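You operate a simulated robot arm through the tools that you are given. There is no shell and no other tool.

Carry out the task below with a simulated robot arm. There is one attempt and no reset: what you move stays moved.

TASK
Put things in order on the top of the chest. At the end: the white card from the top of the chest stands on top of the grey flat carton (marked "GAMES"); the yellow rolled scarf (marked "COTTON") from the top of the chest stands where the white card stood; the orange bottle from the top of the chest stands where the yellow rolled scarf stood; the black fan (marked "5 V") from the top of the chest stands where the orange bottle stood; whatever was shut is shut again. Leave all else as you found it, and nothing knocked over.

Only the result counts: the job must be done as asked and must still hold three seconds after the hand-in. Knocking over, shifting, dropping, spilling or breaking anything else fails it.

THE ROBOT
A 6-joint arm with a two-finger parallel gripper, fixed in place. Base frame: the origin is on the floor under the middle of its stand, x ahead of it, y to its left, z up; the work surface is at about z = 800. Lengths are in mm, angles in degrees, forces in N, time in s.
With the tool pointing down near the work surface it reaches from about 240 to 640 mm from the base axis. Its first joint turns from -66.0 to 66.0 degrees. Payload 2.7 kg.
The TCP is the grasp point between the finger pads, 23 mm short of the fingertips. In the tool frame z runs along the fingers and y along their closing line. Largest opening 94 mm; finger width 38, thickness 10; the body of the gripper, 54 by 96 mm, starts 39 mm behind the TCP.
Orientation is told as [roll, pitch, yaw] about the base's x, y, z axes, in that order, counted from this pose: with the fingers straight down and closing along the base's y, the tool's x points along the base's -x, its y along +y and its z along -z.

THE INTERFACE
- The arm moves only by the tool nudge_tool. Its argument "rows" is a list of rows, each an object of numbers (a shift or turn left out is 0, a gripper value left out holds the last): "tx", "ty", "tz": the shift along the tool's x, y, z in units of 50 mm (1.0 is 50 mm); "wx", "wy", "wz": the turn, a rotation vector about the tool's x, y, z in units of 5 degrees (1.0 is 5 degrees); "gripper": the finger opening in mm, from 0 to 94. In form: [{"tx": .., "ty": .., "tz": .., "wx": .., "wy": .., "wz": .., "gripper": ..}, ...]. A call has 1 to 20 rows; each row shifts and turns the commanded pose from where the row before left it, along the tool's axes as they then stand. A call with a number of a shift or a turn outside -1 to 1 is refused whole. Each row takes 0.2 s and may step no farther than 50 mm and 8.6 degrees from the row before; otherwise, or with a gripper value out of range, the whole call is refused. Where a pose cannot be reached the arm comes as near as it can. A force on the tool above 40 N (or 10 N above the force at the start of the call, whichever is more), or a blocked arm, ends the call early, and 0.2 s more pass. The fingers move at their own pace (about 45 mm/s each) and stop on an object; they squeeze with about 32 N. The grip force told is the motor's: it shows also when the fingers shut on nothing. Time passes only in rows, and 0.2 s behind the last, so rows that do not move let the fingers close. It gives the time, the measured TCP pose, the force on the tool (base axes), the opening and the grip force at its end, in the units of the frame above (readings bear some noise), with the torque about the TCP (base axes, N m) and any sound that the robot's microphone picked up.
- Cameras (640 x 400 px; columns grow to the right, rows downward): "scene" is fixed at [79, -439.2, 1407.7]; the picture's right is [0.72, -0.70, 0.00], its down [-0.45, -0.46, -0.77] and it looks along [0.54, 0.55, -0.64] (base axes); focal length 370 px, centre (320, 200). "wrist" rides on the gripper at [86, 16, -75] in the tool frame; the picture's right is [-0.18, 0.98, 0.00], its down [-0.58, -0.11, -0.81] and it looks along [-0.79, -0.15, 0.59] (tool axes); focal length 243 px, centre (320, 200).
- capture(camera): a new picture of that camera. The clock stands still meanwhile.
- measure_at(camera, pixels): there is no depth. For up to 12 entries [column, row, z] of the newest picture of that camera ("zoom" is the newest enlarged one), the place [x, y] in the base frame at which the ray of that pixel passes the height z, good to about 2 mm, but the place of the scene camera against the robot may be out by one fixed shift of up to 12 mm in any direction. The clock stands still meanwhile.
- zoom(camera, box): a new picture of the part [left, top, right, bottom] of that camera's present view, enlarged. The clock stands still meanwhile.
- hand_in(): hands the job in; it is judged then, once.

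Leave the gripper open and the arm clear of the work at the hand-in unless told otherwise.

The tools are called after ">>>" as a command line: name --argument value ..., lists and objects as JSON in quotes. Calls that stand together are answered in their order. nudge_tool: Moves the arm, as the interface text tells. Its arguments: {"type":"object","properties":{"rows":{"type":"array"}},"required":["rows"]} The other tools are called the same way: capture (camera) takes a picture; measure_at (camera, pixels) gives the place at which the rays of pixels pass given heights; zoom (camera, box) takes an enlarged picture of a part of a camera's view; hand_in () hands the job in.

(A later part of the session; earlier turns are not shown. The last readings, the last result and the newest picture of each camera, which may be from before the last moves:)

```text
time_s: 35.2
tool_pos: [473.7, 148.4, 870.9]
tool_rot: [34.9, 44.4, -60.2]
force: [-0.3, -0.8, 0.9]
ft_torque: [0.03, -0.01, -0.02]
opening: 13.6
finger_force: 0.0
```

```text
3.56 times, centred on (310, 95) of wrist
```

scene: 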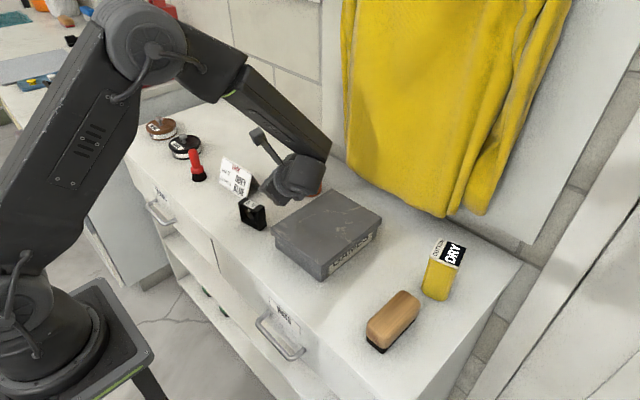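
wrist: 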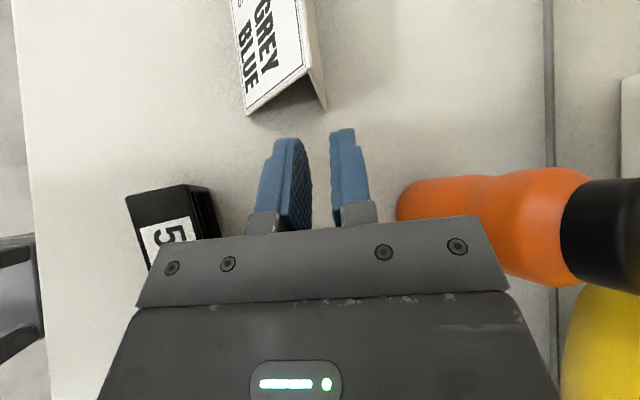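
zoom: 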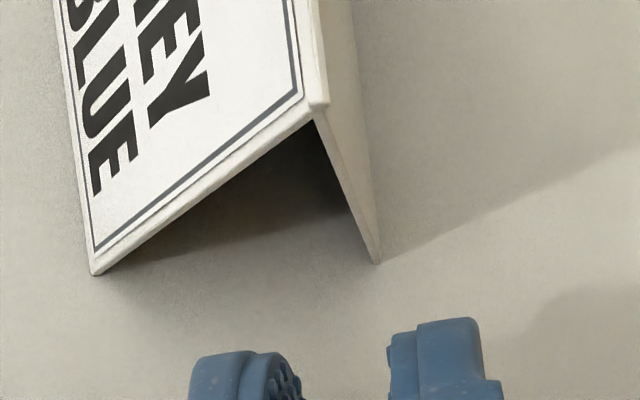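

Averaged pose is (473.8, 148.3, 870.7). The rear panel's plane lies within about 1 mm of the mid-line between the fingers. I lower 4 mm along tool −x so the inner finger passes under the ridge, narrow to 12 mm, then advance 42 mm and look.

>>> nudge_tool --rows '[{"tx": -0.085, "gripper": 12}, {}, {"tz": 0.28}, {"tz": 0.28}, {"tz": 0.28}, {}]'

>>> zoom --camera "wrist" --box '[200, 40, 440, 210]'

>>> zoom --camera "scene" --box '[210, 130, 320, 240]'

```text
time_s: 36.6
tool_pos: [484.6, 177.8, 842.6]
tool_rot: [35.1, 44.4, -60.3]
force: [-0.3, -1.2, 0.2]
ft_torque: [0.01, -0.01, -0.03]
opening: 12.1
finger_force: 0.1
```

```text
2.35 times, centred on (320, 125) of wrist
```

zoom: 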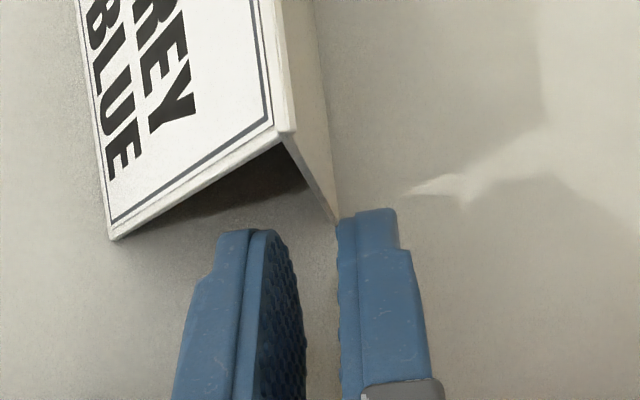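

```text
3.64 times, centred on (265, 185) of scene
```

zoom: 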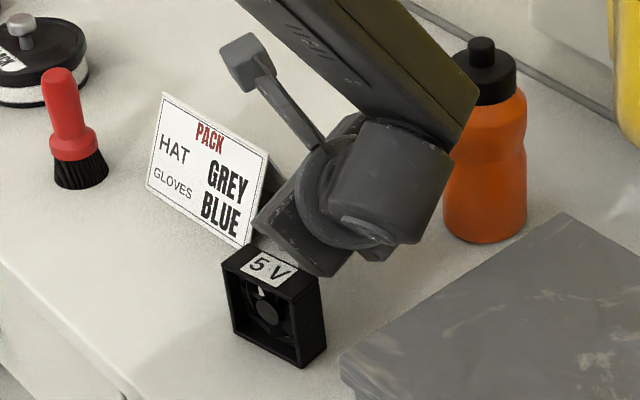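

The inner finger is just under the ridge and the outer finger just outside the rear panel. I raise 2.5 mm along tool +x and go 10 mm further in, then look again.

>>> nudge_tool --rows '[{"tx": 0.05}, {"tz": 0.1}, {"tz": 0.1}, {}]'

>>> zoom --camera "wrist" --box '[200, 40, 440, 210]'

>>> zoom --camera "scene" --box '[210, 130, 320, 240]'

```text
time_s: 37.6
tool_pos: [485.4, 189.1, 839.2]
tool_rot: [35.0, 44.4, -60.1]
force: [-0.7, 1.0, 0.3]
ft_torque: [-0.02, 0.01, -0.02]
opening: 12.2
finger_force: 0.0
```

```text
2.35 times, centred on (320, 125) of wrist
```

zoom: 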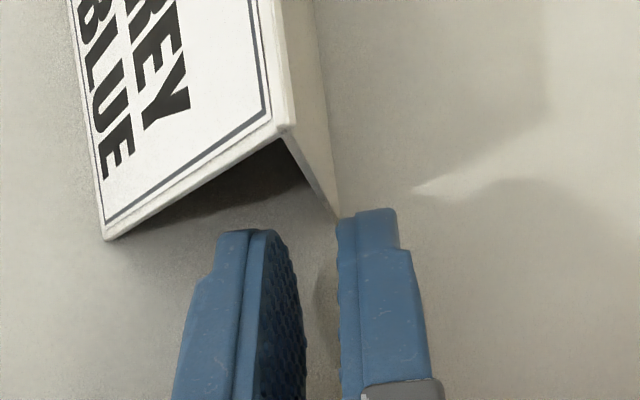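

```text
3.64 times, centred on (265, 185) of scene
```

zoom: 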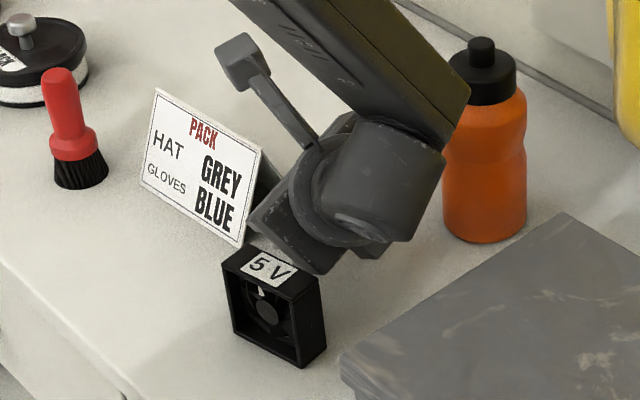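

The scene shows the card slid about 10 mm in +y, so something on the fingers is pushing its end. I'll enlarge the wrist view to find the contact.

>>> zoom --camera "wrist" --box '[270, 80, 370, 160]'

>>> zoom --camera "scene" --box '[230, 150, 290, 210]'

```text
5.00 times, centred on (320, 120) of wrist
```

zoom: 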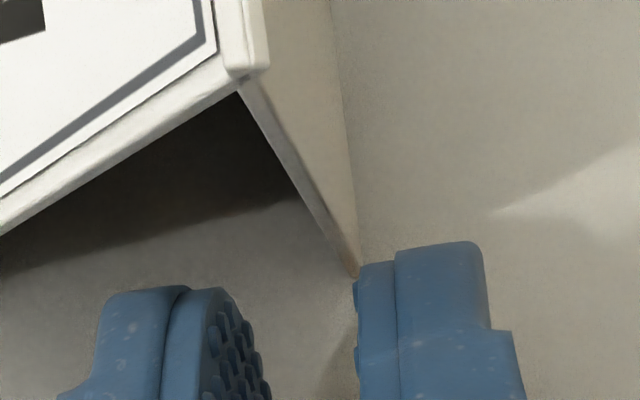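

```text
6.67 times, centred on (260, 180) of scene
```

zoom: 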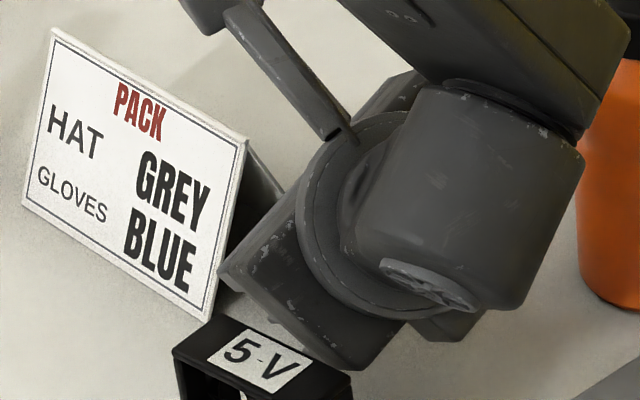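

The rounded fingertips look clear of the panels, yet the card slid ahead of them by about 10 mm. I'll back off 45 mm along the tool axis and re-measure where the card is now.

>>> nudge_tool --rows '[{"tz": -0.3}, {"tz": -0.3}, {"tz": -0.3}, {}, {}]'

>>> zoom --camera "wrist" --box '[220, 40, 400, 150]'

>>> zoom --camera "scene" --box '[210, 130, 320, 240]'

```text
time_s: 38.8
tool_pos: [475.9, 151.4, 864.7]
tool_rot: [34.9, 44.5, -60.2]
force: [0.8, -0.9, -0.5]
ft_torque: [0.01, -0.01, -0.01]
opening: 11.7
finger_force: 0.0
```

```text
3.56 times, centred on (310, 95) of wrist
```

zoom: 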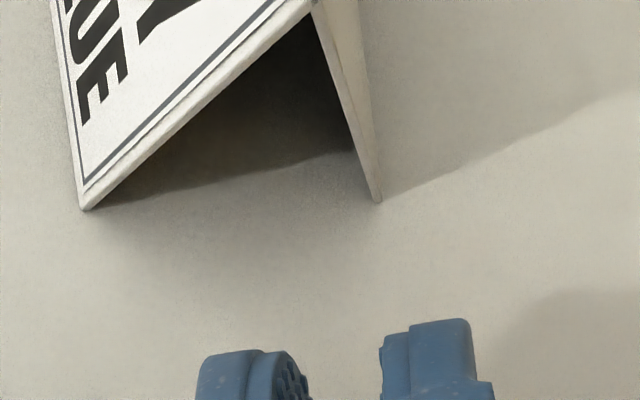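

```text
3.64 times, centred on (265, 185) of scene
```

zoom: 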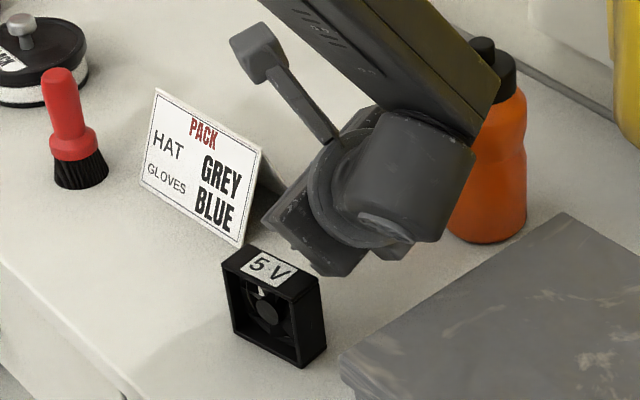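

Measuring the card's right end again: rear foot (326,95), front foot (243.9,97.3), ridge end (307.8,41).

>>> measure_at --camera "wrist" --pixels '[[326, 95, 800], [243.9, 97.25, 800], [307.75, 41, 868], [326, 95, 801], [243.9, 97.25, 801]]'

```text
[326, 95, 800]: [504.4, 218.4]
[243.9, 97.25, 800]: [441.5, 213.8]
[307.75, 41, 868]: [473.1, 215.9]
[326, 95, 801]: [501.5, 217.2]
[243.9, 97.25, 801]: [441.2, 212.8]
```

The card only slid +12 mm in y, with no turn (right end now at y≈216). The open end acts as solid, so I can't pinch one panel there. New plan: slide the card toward the chest's front edge until its front foot overhangs slightly, then grip with the tool tilted 24°, one pad on the overhanging foot edge and the other flat on the rear panel. First I retreat along the tool axis and come back upright.

>>> nudge_tool --rows '[{"tz": -0.7}, {"tz": -0.8}, {"tz": -0.8}, {"tz": -0.8}, {"tz": -0.6}, {}]'

>>> nudge_tool --rows '[{"wy": -1, "gripper": 94}, {"wy": -1}, {"wy": -1}, {"wy": -1}, {"wy": -1}, {"wy": -1}, {"wy": -1}, {"wy": -1}, {"wy": -1}, {"wy": -1}, {"wx": 0.964}, {"wx": 0.964}, {"wx": 0.964}, {"wx": 0.964}, {"wx": 0.964}, {}]'

```text
time_s: 40.2
tool_pos: [437.8, 7.8, 972.0]
tool_rot: [35.1, 44.3, -60.2]
force: [-0.2, -0.1, 0.3]
ft_torque: [-0.02, -0.03, 0.0]
opening: 12.1
finger_force: 0.1
```

```text
time_s: 43.6
tool_pos: [436.0, 7.1, 974.0]
tool_rot: [0.0, 0.0, -86.3]
force: [-0.3, 0.2, -0.2]
ft_torque: [-0.03, -0.01, 0.02]
opening: 93.9
finger_force: 0.1
```

Upright again at (436, 7, 974). I travel to above the card, near (468, 272, 1034), then turn back by 180° to keep the camera on the right-hand side, away from the red brush.

>>> nudge_tool --rows '[{"tx": 0.751, "ty": 0.1414, "tz": -0.1714}, {"tx": 0.751, "ty": 0.1414, "tz": -0.1714}, {"tx": 0.751, "ty": 0.1414, "tz": -0.1714}, {"tx": 0.751, "ty": 0.1414, "tz": -0.1714}, {"tx": 0.751, "ty": 0.1414, "tz": -0.1714}, {"tx": 0.751, "ty": 0.1414, "tz": -0.1714}, {"tx": 0.751, "ty": 0.1414, "tz": -0.1714}, {"wz": -1}, {"wz": -1}, {"wz": -1}, {"wz": -1}, {"wz": -1}, {"wz": -1}, {"wz": -1}, {"wz": -1}, {"wz": -1}, {"wz": -1}, {"wz": -1}, {"wz": -1}, {"wz": -1}]'

>>> nudge_tool --rows '[{"wz": -1}, {"wz": -1}, {"wz": -1}, {"wz": -1}, {"wz": -1}, {"wz": -1}, {"wz": -1}, {"wz": -1}, {"wz": -1}, {"wz": -1}, {"wz": -1}, {"wz": -1}, {"wz": -1}, {"wz": -1}, {"wz": -1}, {"wz": -1}, {"wz": -1}, {"wz": -1}, {"wz": -1}, {"wz": -1}]'

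>>> nudge_tool --rows '[{"wz": -1}, {"wz": -1}, {"wz": -1}, {}]'

>>> capture --camera "wrist"

>>> zoom --camera "wrist" --box '[260, 0, 400, 120]'

```text
time_s: 47.8
tool_pos: [467.8, 271.8, 1032.4]
tool_rot: [0.1, -0.1, -21.2]
force: [0.6, -0.2, -0.5]
ft_torque: [0.01, -0.02, 0.03]
opening: 94.0
finger_force: 0.0
```

```text
time_s: 52.0
tool_pos: [468.5, 272.9, 1033.6]
tool_rot: [-0.2, -0.1, 78.9]
force: [-0.4, 0.2, 0.6]
ft_torque: [0.02, 0.01, 0.0]
opening: 94.0
finger_force: 0.0
```

```text
time_s: 53.0
tool_pos: [469.6, 272.0, 1034.5]
tool_rot: [-0.1, 0.0, 93.8]
force: [0.6, 0.4, 0.1]
ft_torque: [0.01, -0.02, 0.01]
opening: 94.0
finger_force: 0.1
```

```text
taken
```

wrist: 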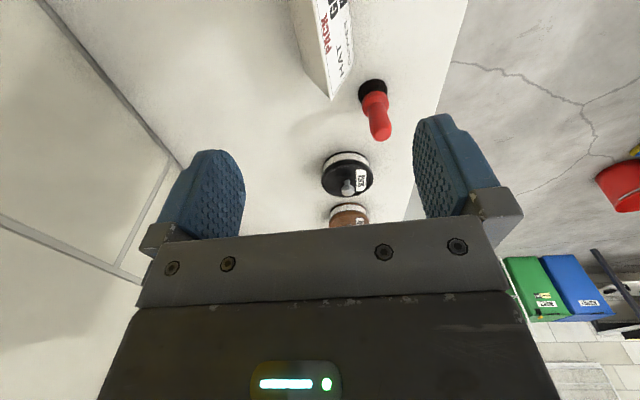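

```text
3.33 times, centred on (330, 60) of wrist
```

zoom: 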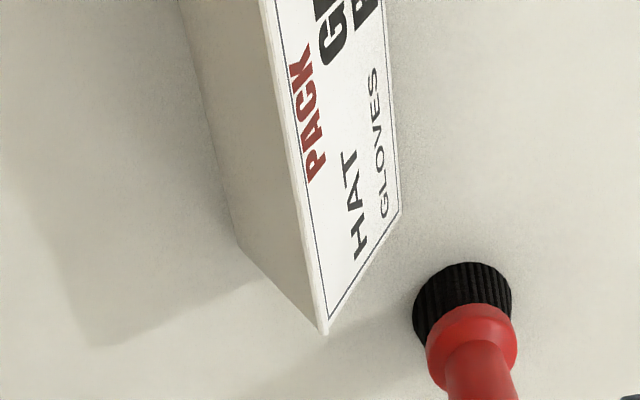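

Measuring the card's left end here and the chest's front edge, which shows as the line from (467,2) to about (437,115).

>>> measure_at --camera "zoom" --pixels '[[237, 245, 800], [398, 212, 800], [180, 2, 800], [388, 2, 800], [324, 333, 868], [262, 2, 868], [415, 305, 800], [510, 290, 800], [465, 262, 800]]'

>>> measure_at --camera "wrist" --pixels '[[467, 2, 800], [457, 38, 800], [447, 78, 800], [437, 115, 800]]'

>>> zoom --camera "wrist" --box '[380, 0, 520, 120]'

```text
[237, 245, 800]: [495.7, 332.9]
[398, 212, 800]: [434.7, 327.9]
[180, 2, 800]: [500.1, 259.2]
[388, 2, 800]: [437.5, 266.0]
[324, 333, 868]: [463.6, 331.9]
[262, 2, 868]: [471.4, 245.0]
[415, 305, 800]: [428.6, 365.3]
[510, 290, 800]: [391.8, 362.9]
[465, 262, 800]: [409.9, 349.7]
```

```text
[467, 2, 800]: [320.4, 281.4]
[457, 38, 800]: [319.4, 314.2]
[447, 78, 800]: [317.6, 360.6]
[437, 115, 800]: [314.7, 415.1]
```

```text
3.33 times, centred on (450, 60) of wrist
```

zoom: 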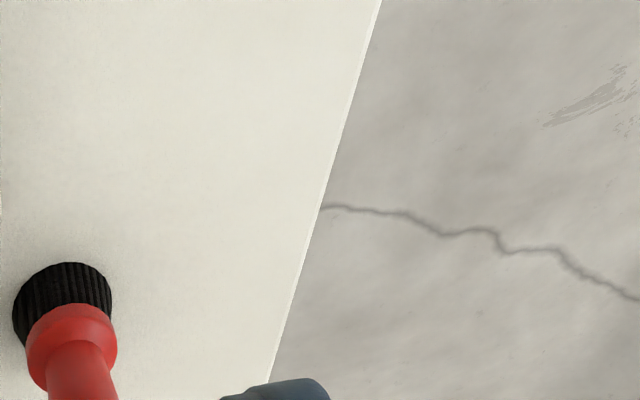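

The chest's front edge is at x≈320 near here. The card is centred at (468.6, 273), yaw ≈3.9°, and the brush base starts at y≈348. I lower to TCP z≈838, straddling the ridge.

>>> nudge_tool --rows '[{"tz": 0.8}, {"tz": 0.8}, {"tz": 0.8}, {"tz": 0.8}, {"tz": 0.5}, {"tz": 0.22}, {}]'

>>> nudge_tool --rows '[{"gripper": 60}, {"gripper": 50}, {"gripper": 40}, {"gripper": 40}, {"gripper": 40}, {}]'

>>> capture --camera "wrist"

```text
time_s: 54.6
tool_pos: [470.0, 272.9, 835.2]
tool_rot: [0.0, -0.1, 93.7]
force: [0.1, 0.1, 0.1]
ft_torque: [0.0, 0.0, -0.02]
opening: 93.9
finger_force: 0.2
```

```text
time_s: 56.0
tool_pos: [469.9, 272.9, 837.5]
tool_rot: [-0.1, -0.1, 93.7]
force: [0.3, -0.6, -0.2]
ft_torque: [-0.03, -0.01, 0.02]
opening: 49.1
finger_force: 32.0
```

```text
taken
```

wrist: 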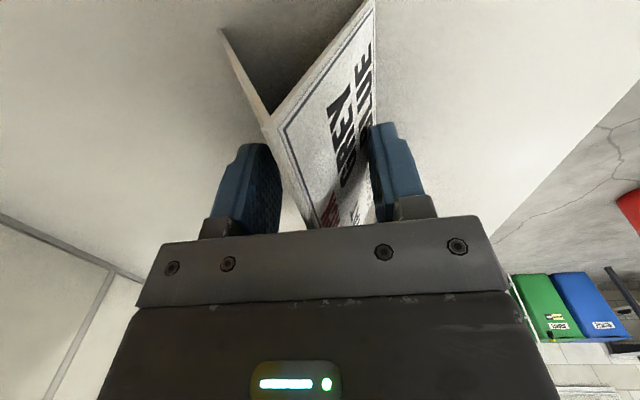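

Fingers hold the tent at 49.1 mm opening. Now I slide it half the way (64 mm toward the robot, 6 mm right) slowly along the chest top and check.

>>> nudge_tool --rows '[{"tx": 0.006, "ty": 0.12}, {"tx": 0.012, "ty": 0.24}, {"tx": 0.012, "ty": 0.25}, {"tx": 0.012, "ty": 0.25}, {"tx": 0.012, "ty": 0.25}, {"tx": 0.012, "ty": 0.175}, {}]'

>>> capture --camera "wrist"

>>> capture --camera "scene"

```text
time_s: 57.6
tool_pos: [404.8, 264.0, 836.3]
tool_rot: [-0.1, 0.0, 93.7]
force: [0.3, -0.1, -0.8]
ft_torque: [-0.02, 0.01, 0.0]
opening: 48.7
finger_force: 31.5
```

```text
taken
```

wrist: 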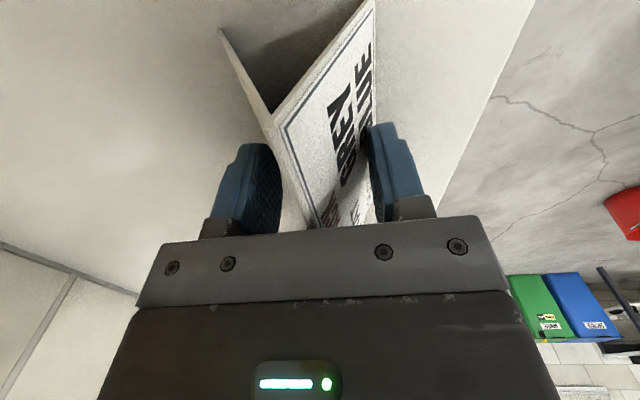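

```text
taken
```

scene: 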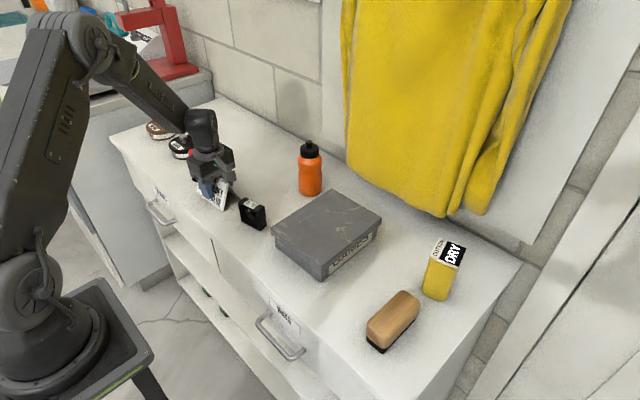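

The card follows well and the fan is untouched. I slide the remaining ~65 mm, turning about 2° so the foot is parallel to the chest edge.

>>> nudge_tool --rows '[{"tx": 0.006, "ty": 0.12, "wz": 0.08}, {"tx": 0.012, "ty": 0.24, "wz": 0.08}, {"tx": 0.012, "ty": 0.25, "wz": 0.08}, {"tx": 0.012, "ty": 0.25, "wz": 0.08}, {"tx": 0.012, "ty": 0.25, "wz": 0.08}, {"tx": 0.012, "ty": 0.18}, {}]'

>>> capture --camera "wrist"

>>> zoom --camera "scene" --box '[150, 130, 290, 250]'

```text
time_s: 59.2
tool_pos: [340.5, 258.5, 836.9]
tool_rot: [-0.1, 0.0, 91.7]
force: [0.9, -0.1, -0.1]
ft_torque: [0.07, 0.0, 0.01]
opening: 48.3
finger_force: 31.8
```

```text
taken
```

wrist: 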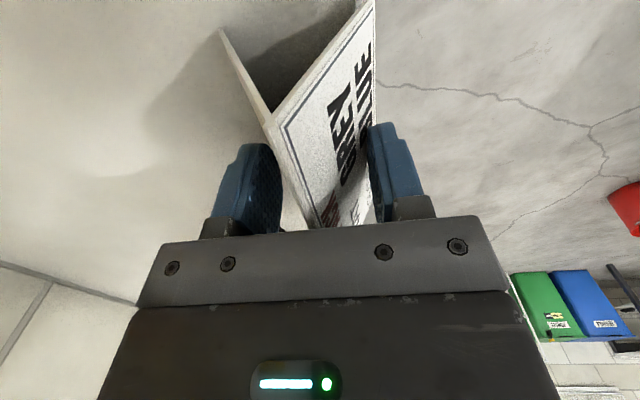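

```text
3.33 times, centred on (220, 190) of scene
```

zoom: 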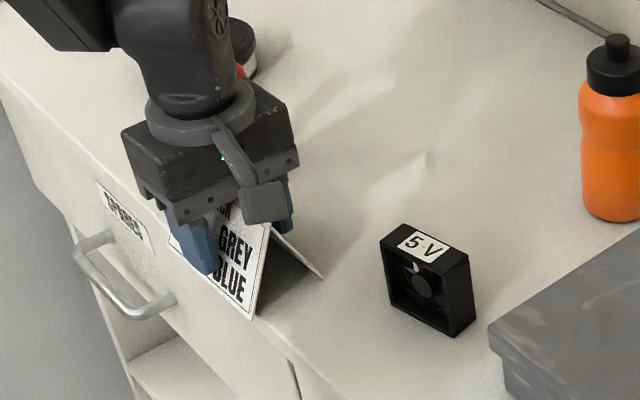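

The front foot now overhangs the edge a little. I open and rise straight up to look.

>>> nudge_tool --rows '[{"gripper": 60}, {"gripper": 80}, {"gripper": 94}, {"gripper": 94}, {"gripper": 94}, {"tz": -0.4}, {"tz": -0.8}, {"tz": -0.8}, {"tz": -0.8}, {"tz": -0.8}, {}]'

>>> capture --camera "wrist"

>>> zoom --camera "wrist" --box '[260, 0, 420, 120]'

>>> zoom --camera "scene" --box '[150, 130, 290, 250]'

```text
time_s: 61.6
tool_pos: [340.6, 257.8, 1017.3]
tool_rot: [-0.1, 0.1, 91.7]
force: [0.6, 0.5, 0.2]
ft_torque: [0.0, -0.01, 0.0]
opening: 93.9
finger_force: 0.1
```

```text
taken
```

wrist: 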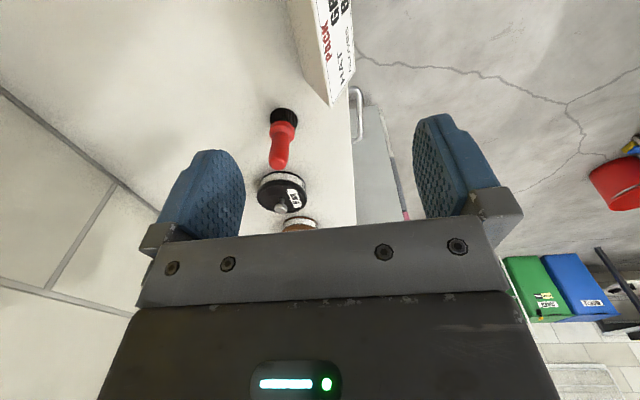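

```text
3.33 times, centred on (340, 60) of wrist
```

zoom: 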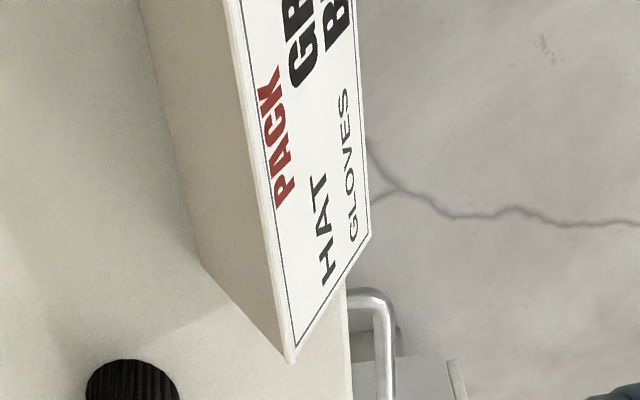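

```text
3.33 times, centred on (220, 190) of scene
```

zoom: 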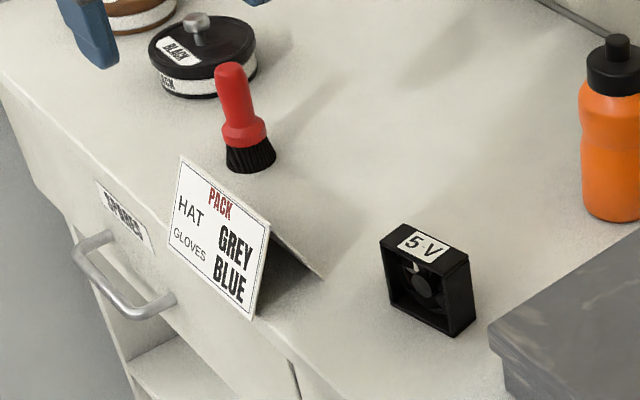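

The card stands with its front foot overhanging. Measuring the card's left end, its edges, and the chest edge in this wrist view.

>>> measure_at --camera "wrist" --pixels '[[355, 70.5, 800], [304.9, 80.4, 800], [331, 108.6, 868], [351.4, 0.6, 800], [286, 3, 800], [311.8, 0.6, 868], [347.5, 87, 800], [350.5, 118.5, 800], [351.5, 140, 800]]'

```text
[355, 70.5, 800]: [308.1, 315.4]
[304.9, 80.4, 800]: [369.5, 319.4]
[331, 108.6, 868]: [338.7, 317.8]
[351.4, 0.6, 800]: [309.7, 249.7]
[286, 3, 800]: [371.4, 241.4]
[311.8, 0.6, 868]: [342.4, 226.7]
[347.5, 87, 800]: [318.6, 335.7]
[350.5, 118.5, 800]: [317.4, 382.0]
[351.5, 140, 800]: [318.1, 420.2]
```

Front foot at x≈309.5, about 10 mm beyond the edge; ridge at x≈340.8, centre y≈260, yaw ≈1.9°. Now I tilt the tool 24.3° so the pads run parallel to the rear panel, and move to a standoff about 120 mm back on the approach line, opening 80.

>>> nudge_tool --rows '[{"wx": 0.972, "gripper": 80}, {"wx": 0.972}, {"wx": 0.972}, {"wx": 0.972}, {"wx": 0.972}, {"tx": -0.0267, "ty": 0.595, "tz": 0.327}, {"tx": -0.0267, "ty": 0.595, "tz": 0.327}, {"tx": -0.0267, "ty": 0.595, "tz": 0.327}, {}, {}]'

>>> capture --camera "wrist"

>>> capture --camera "scene"

```text
time_s: 63.8
tool_pos: [278.6, 259.8, 936.2]
tool_rot: [-24.5, 0.0, 91.7]
force: [-0.2, -0.3, -0.5]
ft_torque: [0.01, 0.04, 0.02]
opening: 80.0
finger_force: 0.0
```

```text
taken
```

wrist: 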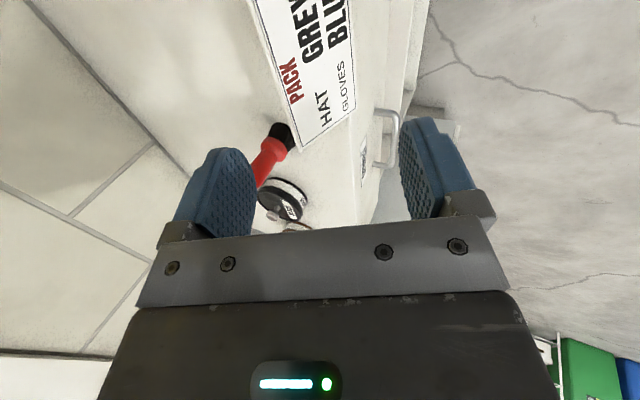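

```text
taken
```

scene: 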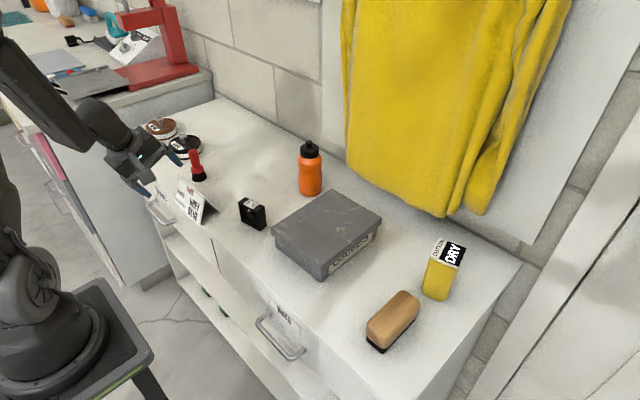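

Standoff reached cleanly. I advance 95 mm along the tool axis and check the clearances before the last bit.

>>> nudge_tool --rows '[{"tz": 0.5}, {"tz": 0.5}, {"tz": 0.5}, {"tz": 0.4}, {}]'

>>> capture --camera "wrist"

>>> zoom --camera "scene" --box '[130, 130, 270, 250]'

```text
time_s: 65.0
tool_pos: [319.1, 260.5, 848.5]
tool_rot: [-24.3, -0.1, 91.7]
force: [0.1, -0.5, -0.4]
ft_torque: [0.0, 0.01, -0.03]
opening: 80.0
finger_force: 0.1
```

```text
taken
```

wrist: 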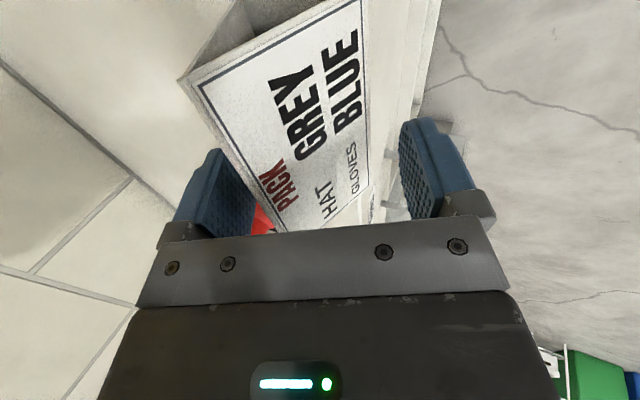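

```text
3.33 times, centred on (200, 190) of scene
```

zoom: 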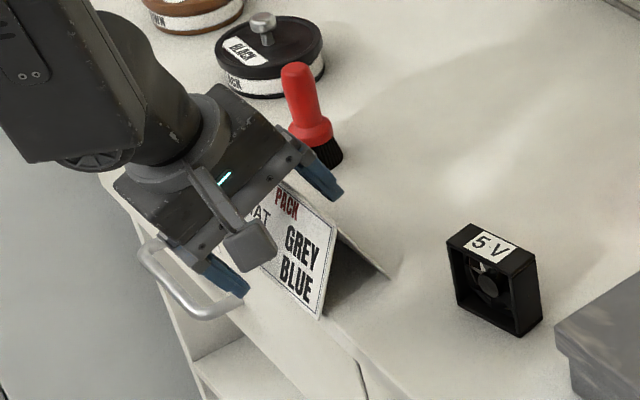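

The card sits between the fingers with the front finger beyond the chest edge. I advance the last 23.5 mm in small rows, then close.

>>> nudge_tool --rows '[{"tz": 0.2}, {"tz": 0.15}, {"tz": 0.12}, {}]'

>>> zoom --camera "scene" --box '[150, 150, 250, 240]'

>>> capture --camera "wrist"

```text
time_s: 66.0
tool_pos: [327.2, 262.4, 827.7]
tool_rot: [-24.3, 0.0, 91.7]
force: [0.0, -0.1, 0.2]
ft_torque: [-0.01, -0.02, 0.0]
opening: 80.2
finger_force: 0.2
```

```text
4.44 times, centred on (200, 195) of scene
```

zoom: 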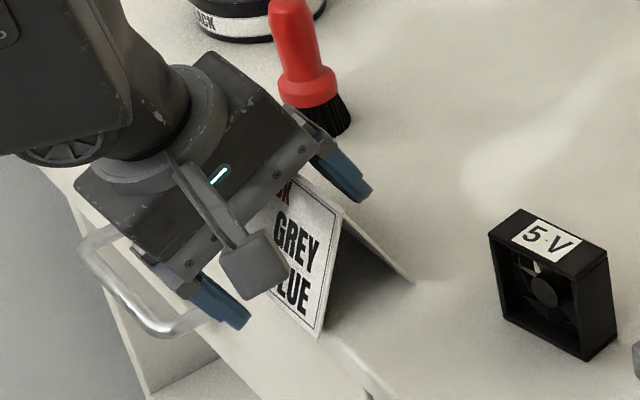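

```text
taken
```

wrist: 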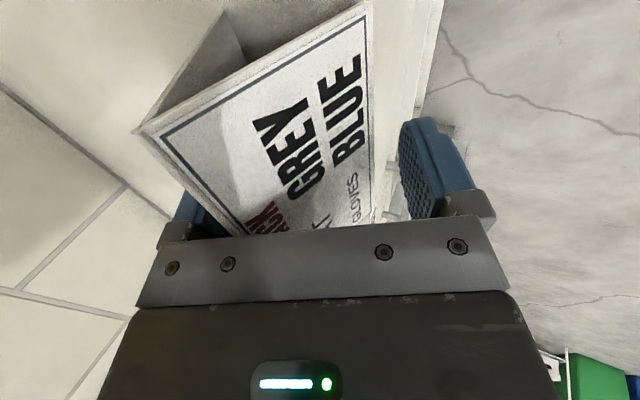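

No contact force. Closing now in steps toward 48 mm (expected hold at about 56 mm).

>>> nudge_tool --rows '[{"gripper": 72}, {"gripper": 66}, {"gripper": 62}, {"gripper": 58}, {"gripper": 54}, {"gripper": 50}, {"gripper": 48}, {}]'

>>> capture --camera "wrist"

>>> zoom --camera "scene" --box '[150, 150, 250, 240]'

```text
time_s: 67.8
tool_pos: [327.0, 262.0, 827.9]
tool_rot: [-24.5, -0.2, 91.6]
force: [0.1, -0.3, 6.9]
ft_torque: [-0.12, 0.04, 0.03]
opening: 55.1
finger_force: 32.0
```

```text
taken
```

wrist: 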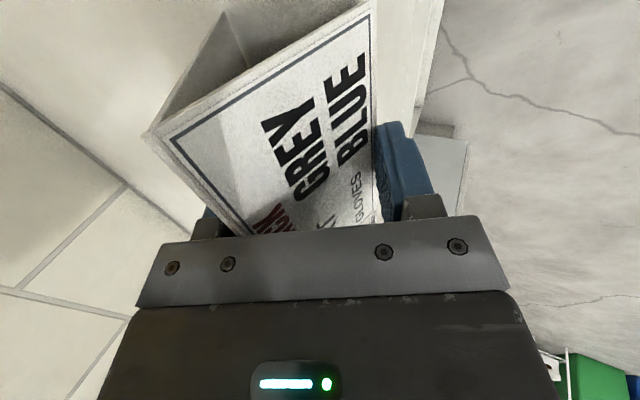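

```text
4.44 times, centred on (200, 195) of scene
```

zoom: 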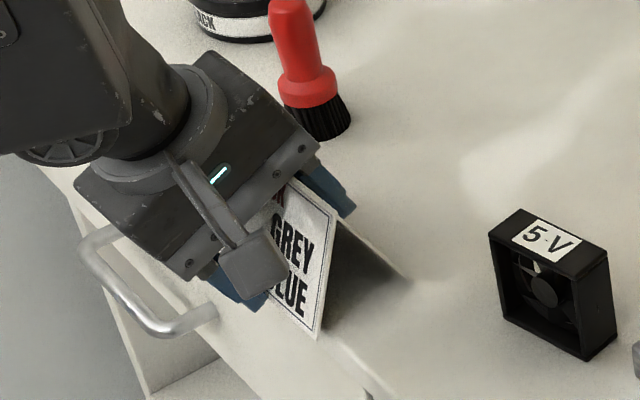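

Held at 55.1 mm with 32 N, which matches the expected geometry. Lifting vertically 12 mm to test.

>>> nudge_tool --rows '[{"ty": -0.033, "tz": -0.073}, {"ty": -0.066, "tz": -0.146}, {}, {}]'

>>> capture --camera "wrist"

>>> zoom --camera "scene" --box '[150, 150, 250, 240]'

```text
time_s: 68.8
tool_pos: [327.9, 263.1, 839.1]
tool_rot: [-24.5, 0.0, 91.8]
force: [0.0, 0.4, -0.3]
ft_torque: [0.02, 0.01, -0.02]
opening: 54.6
finger_force: 31.9
```

```text
taken
```

wrist: 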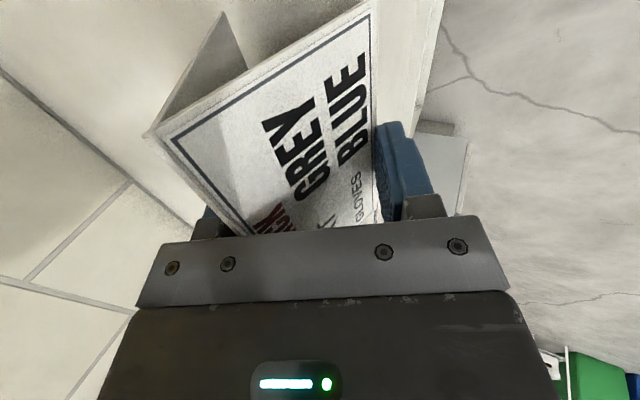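

```text
4.44 times, centred on (200, 195) of scene
```

zoom: 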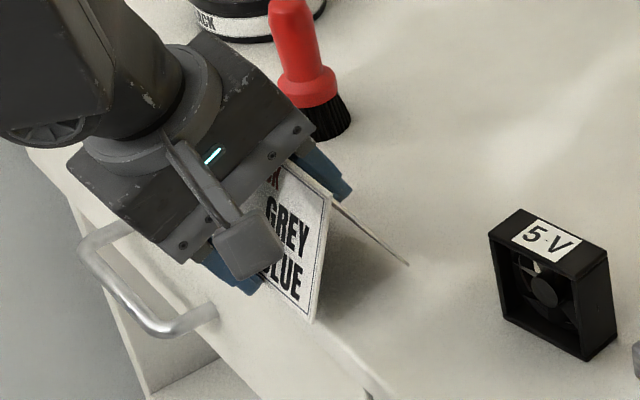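

The card is firmly held and clear. I raise it another ~100 mm and carry it to above the carton's front (front foot aimed at x≈385, y centre −40).

>>> nudge_tool --rows '[{"ty": -0.1, "tz": -0.2}, {"ty": -0.2, "tz": -0.45}, {"ty": -0.266, "tz": -0.594}, {"ty": -0.266, "tz": -0.594}, {}]'

>>> nudge_tool --rows '[{"tx": 0.25, "ty": -0.05, "tz": 0.0228}, {"tx": 0.5, "ty": -0.1011, "tz": 0.0457}, {"tx": 0.5034, "ty": -0.1011, "tz": 0.0457}, {"tx": 0.5034, "ty": -0.1011, "tz": 0.0457}, {"tx": 0.5034, "ty": -0.1011, "tz": 0.0457}, {"tx": 0.5034, "ty": -0.1011, "tz": 0.0457}, {"tx": 0.5034, "ty": -0.1011, "tz": 0.0457}, {"tx": 0.5034, "ty": -0.1011, "tz": 0.0457}, {"tx": 0.5034, "ty": -0.1011, "tz": 0.0457}, {"tx": 0.5034, "ty": -0.1011, "tz": 0.0457}, {"tx": 0.5034, "ty": -0.1011, "tz": 0.0457}, {"tx": 0.5034, "ty": -0.1011, "tz": 0.0457}, {"tx": 0.25, "ty": -0.05, "tz": 0.0228}, {}]'

>>> capture --camera "scene"

>>> capture --camera "wrist"

```text
time_s: 70.0
tool_pos: [326.8, 263.3, 941.4]
tool_rot: [-24.4, -0.1, 91.8]
force: [-0.9, -0.8, 0.5]
ft_torque: [-0.01, 0.0, 0.0]
opening: 54.5
finger_force: 32.0
```

```text
time_s: 73.0
tool_pos: [404.6, -40.3, 941.2]
tool_rot: [-24.4, 0.0, 91.7]
force: [0.4, 0.7, 0.5]
ft_torque: [0.02, 0.0, -0.02]
opening: 54.7
finger_force: 32.2
```

```text
taken
```

scene: 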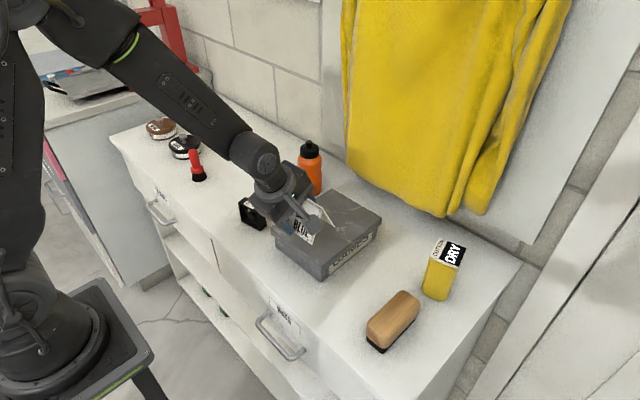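

```text
taken
```

wrist: 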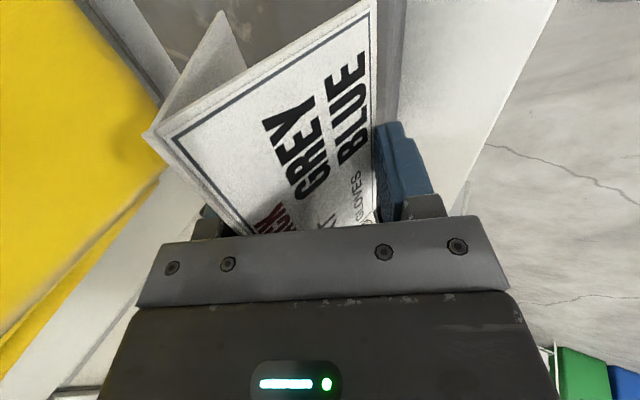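

At (404.6, −40.3, 941). The front foot is at x≈386 and the lid's front edge at ≈395. I shift 3 mm back toward the robot and lower 53 mm, stopping about 3 mm above the lid.

>>> nudge_tool --rows '[{"ty": 0.0546, "tz": -0.0247}, {"ty": 0.146, "tz": 0.323}, {"ty": 0.146, "tz": 0.323}, {"ty": 0.1, "tz": 0.222}, {"ty": 0.046, "tz": 0.101}, {}, {}]'

>>> capture --camera "wrist"

>>> zoom --camera "scene" --box '[240, 170, 360, 290]'

```text
time_s: 74.6
tool_pos: [402.9, -38.7, 887.2]
tool_rot: [-24.5, 0.0, 91.6]
force: [-1.2, 0.1, 14.0]
ft_torque: [0.2, 0.2, -0.04]
opening: 54.6
finger_force: 31.7
```

```text
taken
```

wrist: 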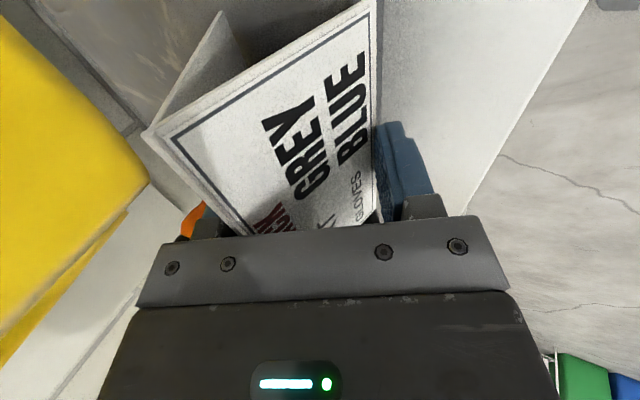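

```text
3.33 times, centred on (300, 230) of scene
```

zoom: 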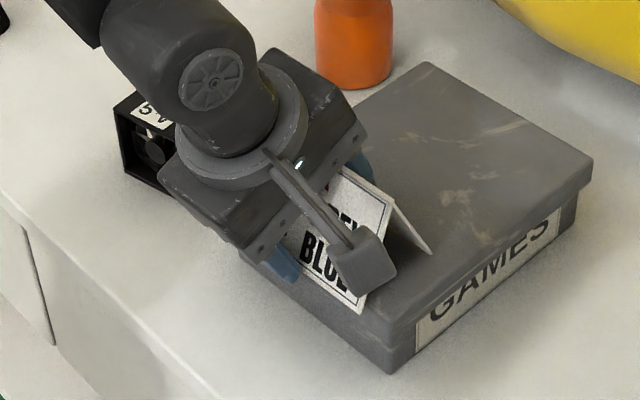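

The force reads 14 N upward already, so something touches the lid early. I'll enlarge the contact area before moving further.

>>> zoom --camera "scene" --box '[265, 205, 345, 285]'

>>> zoom --camera "wrist" --box '[340, 0, 480, 220]'

```text
5.00 times, centred on (305, 245) of scene
```

zoom: 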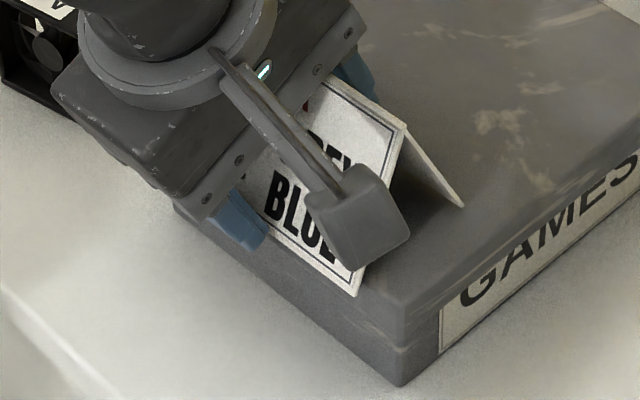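

```text
1.82 times, centred on (410, 110) of wrist
```

zoom: 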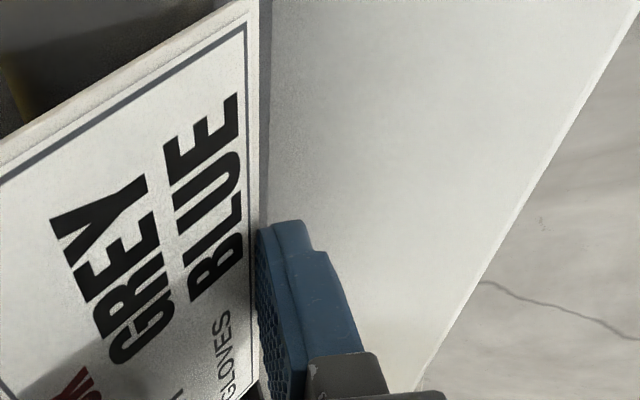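

The front foot overhangs the lid by about 10 mm as planned, and the contact is the card's underside resting on the lid, so the lid is a bit higher than I estimated (≈859.5). I ease up 1 mm to relieve the load.

>>> nudge_tool --rows '[{"ty": -0.0082, "tz": -0.0182}, {}]'

```text
time_s: 75.2
tool_pos: [403.0, -39.5, 888.2]
tool_rot: [-24.4, -0.1, 91.8]
force: [1.7, -1.3, 6.9]
ft_torque: [0.03, 0.07, 0.04]
opening: 54.7
finger_force: 32.1
```

Now 6.9 N. I ease up another 0.7 mm, then open slowly to release the card.

>>> nudge_tool --rows '[{"ty": -0.0058, "tz": -0.0128}, {}]'

>>> nudge_tool --rows '[{"gripper": 56}, {"gripper": 58}, {"gripper": 62}, {"gripper": 68}, {"gripper": 76}, {"gripper": 80}, {}]'

>>> capture --camera "wrist"

>>> zoom --camera "scene" --box '[265, 205, 345, 285]'

```text
time_s: 75.8
tool_pos: [402.1, -38.9, 888.1]
tool_rot: [-24.3, 0.0, 91.8]
force: [1.3, 0.7, 1.4]
ft_torque: [0.08, 0.01, -0.05]
opening: 54.6
finger_force: 32.2
```

```text
time_s: 77.4
tool_pos: [401.0, -38.3, 888.8]
tool_rot: [-24.4, 0.0, 91.7]
force: [-0.6, 0.3, 0.0]
ft_torque: [0.02, 0.0, 0.02]
opening: 79.9
finger_force: 0.0
```

```text
taken
```

wrist: 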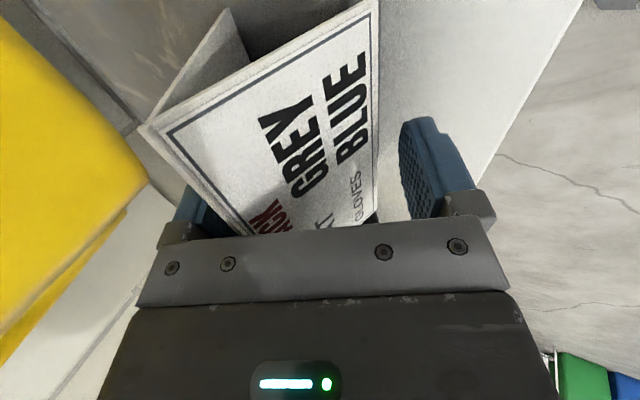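

```text
5.00 times, centred on (305, 245) of scene
```

zoom: 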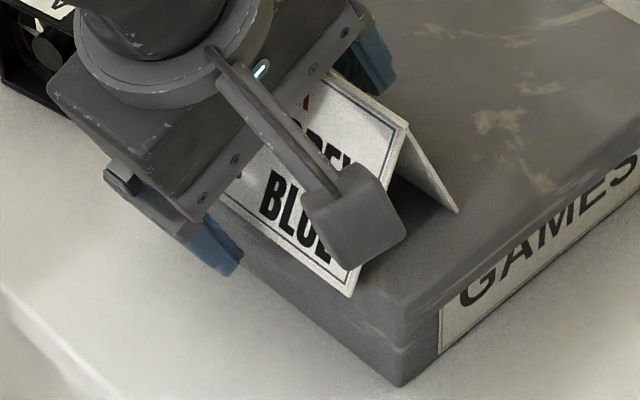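

Released, and the card stands on the carton's front edge. I retreat 120 mm along the tool axis.

>>> nudge_tool --rows '[{"tz": -0.2}, {"tz": -0.5}, {"tz": -0.8}, {"tz": -0.9}, {}]'

>>> capture --camera "wrist"

>>> zoom --camera "scene" --box '[240, 170, 400, 290]'

```text
time_s: 78.6
tool_pos: [351.6, -42.1, 998.2]
tool_rot: [-24.4, 0.0, 91.7]
force: [0.4, -0.2, 0.6]
ft_torque: [-0.03, 0.01, 0.02]
opening: 80.0
finger_force: 0.1
```

```text
taken
```

wrist: 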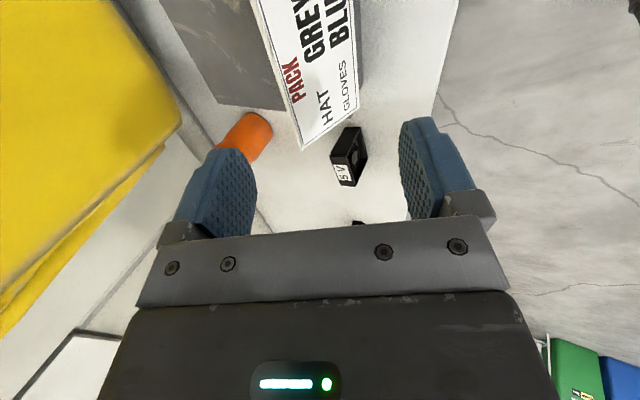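

```text
3.33 times, centred on (320, 230) of scene
```

zoom: 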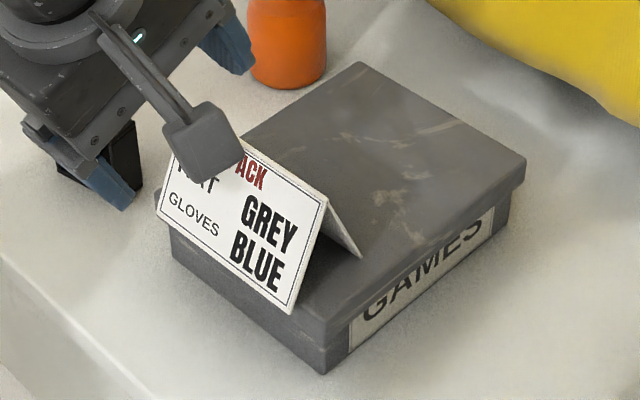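

The card stands at the carton's front. Now I bring the tool upright, go over the card's ridge and measure, so I can nudge the card further onto the lid.

>>> nudge_tool --rows '[{"wx": -0.972, "gripper": 94}, {"wx": -0.972}, {"wx": -0.972}, {"wx": -0.972}, {"wx": -0.972}, {"ty": -0.6, "tz": -0.4}, {"ty": -0.65, "tz": -0.4}, {}]'

>>> capture --camera "wrist"

>>> zoom --camera "wrist" --box '[240, 0, 420, 130]'

```text
time_s: 80.4
tool_pos: [415.2, -37.7, 1039.5]
tool_rot: [0.0, 0.0, 91.6]
force: [0.8, -0.4, 0.5]
ft_torque: [0.0, -0.01, 0.0]
opening: 93.9
finger_force: 0.0
```

```text
taken
```

wrist: 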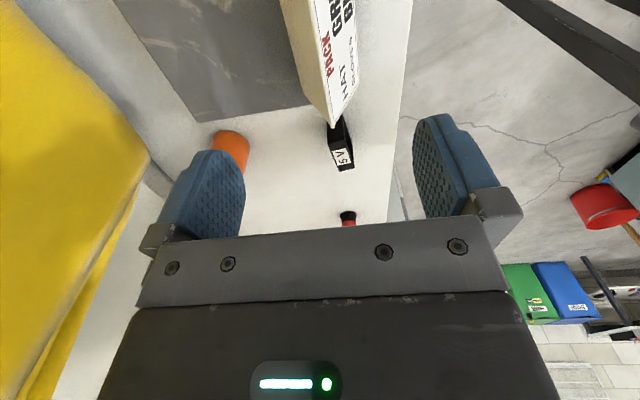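

```text
3.08 times, centred on (330, 65) of wrist
```

zoom: 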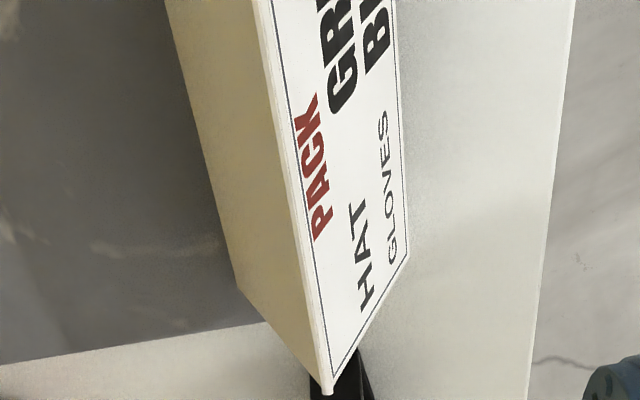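

Measuring the card and lid: rear foot (237,290), front foot (408,252), ridge end (328,392), lid left edge points (10,363) and (200,334).

>>> measure_at --camera "zoom" --pixels '[[237, 290, 859], [408, 252, 859], [328, 390, 927], [268, 2, 927], [395, 2, 859], [166, 2, 859], [10, 363, 859], [200, 334, 859], [270, 322, 859]]'

```text
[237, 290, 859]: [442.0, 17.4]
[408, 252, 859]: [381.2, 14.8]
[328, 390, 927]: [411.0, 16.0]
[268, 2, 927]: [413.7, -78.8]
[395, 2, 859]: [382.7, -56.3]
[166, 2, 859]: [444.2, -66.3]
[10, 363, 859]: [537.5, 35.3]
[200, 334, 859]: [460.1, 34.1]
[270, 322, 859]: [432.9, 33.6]
```

Card ridge is at x≈412.5 on the lid, and the lid's centre is at x≈488. I lower with fingers astride (tips ~14 mm above the lid), narrow to 60 mm, then push the card gently +x by ~65 mm.

>>> nudge_tool --rows '[{"tz": 0.8}, {"tz": 0.8}, {"tz": 0.7}, {"tz": 0.4}, {"tz": 0.15}, {}]'

>>> nudge_tool --rows '[{"gripper": 76}, {"gripper": 62}, {"gripper": 62}, {}]'

>>> capture --camera "wrist"

```text
time_s: 81.8
tool_pos: [415.1, -37.6, 897.2]
tool_rot: [-0.1, 0.1, 91.7]
force: [0.4, 0.1, 0.1]
ft_torque: [0.02, 0.0, 0.02]
opening: 94.0
finger_force: 0.1
```

```text
time_s: 82.8
tool_pos: [414.6, -38.9, 896.8]
tool_rot: [-0.1, 0.0, 91.7]
force: [0.5, -0.5, -0.3]
ft_torque: [-0.02, -0.01, 0.0]
opening: 61.8
finger_force: 0.1
```

```text
taken
```

wrist: 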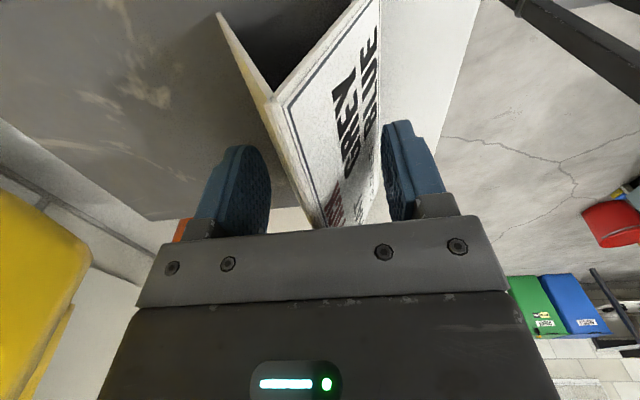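

No contact yet, with the fingers on either side. Pushing slowly +x by 69 mm.

>>> nudge_tool --rows '[{"ty": -0.06, "tx": 0.002}, {"ty": -0.12, "tx": 0.004}, {"ty": -0.14, "tx": 0.004}, {"ty": -0.14, "tx": 0.004}, {"ty": -0.14, "tx": 0.004}, {"ty": -0.14, "tx": 0.004}, {"ty": -0.14, "tx": 0.004}, {"ty": -0.14, "tx": 0.004}, {"ty": -0.14, "tx": 0.004}, {"ty": -0.12, "tx": 0.004}, {"ty": -0.07, "tx": 0.002}, {"ty": -0.03}, {}]'

>>> capture --camera "wrist"

>>> zoom --camera "scene" --box '[230, 150, 400, 290]'

```text
time_s: 85.6
tool_pos: [483.7, -37.2, 896.5]
tool_rot: [-0.1, -0.1, 91.7]
force: [-0.5, 0.0, -0.7]
ft_torque: [-0.02, 0.01, 0.02]
opening: 61.9
finger_force: 0.0
```

```text
taken
```

wrist: 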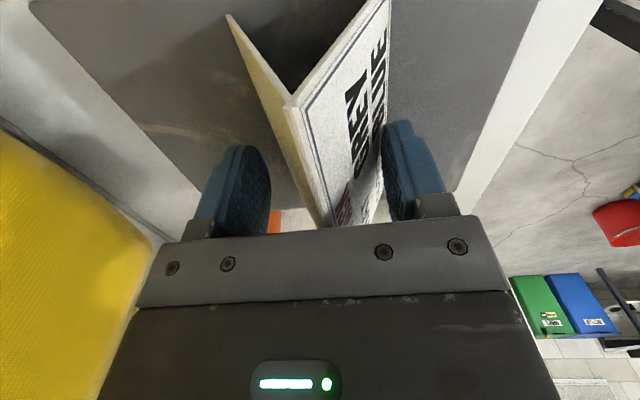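

```text
2.86 times, centred on (315, 220) of scene
```

zoom: 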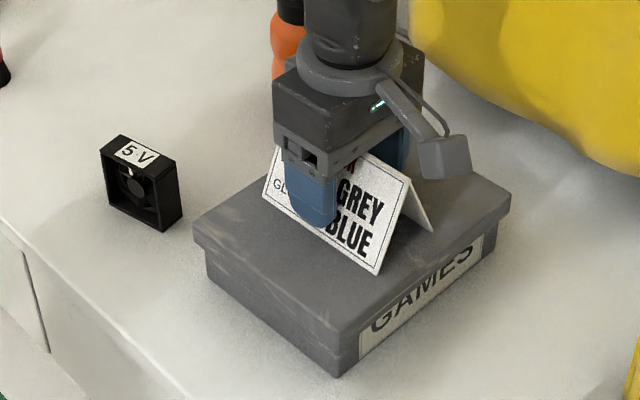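

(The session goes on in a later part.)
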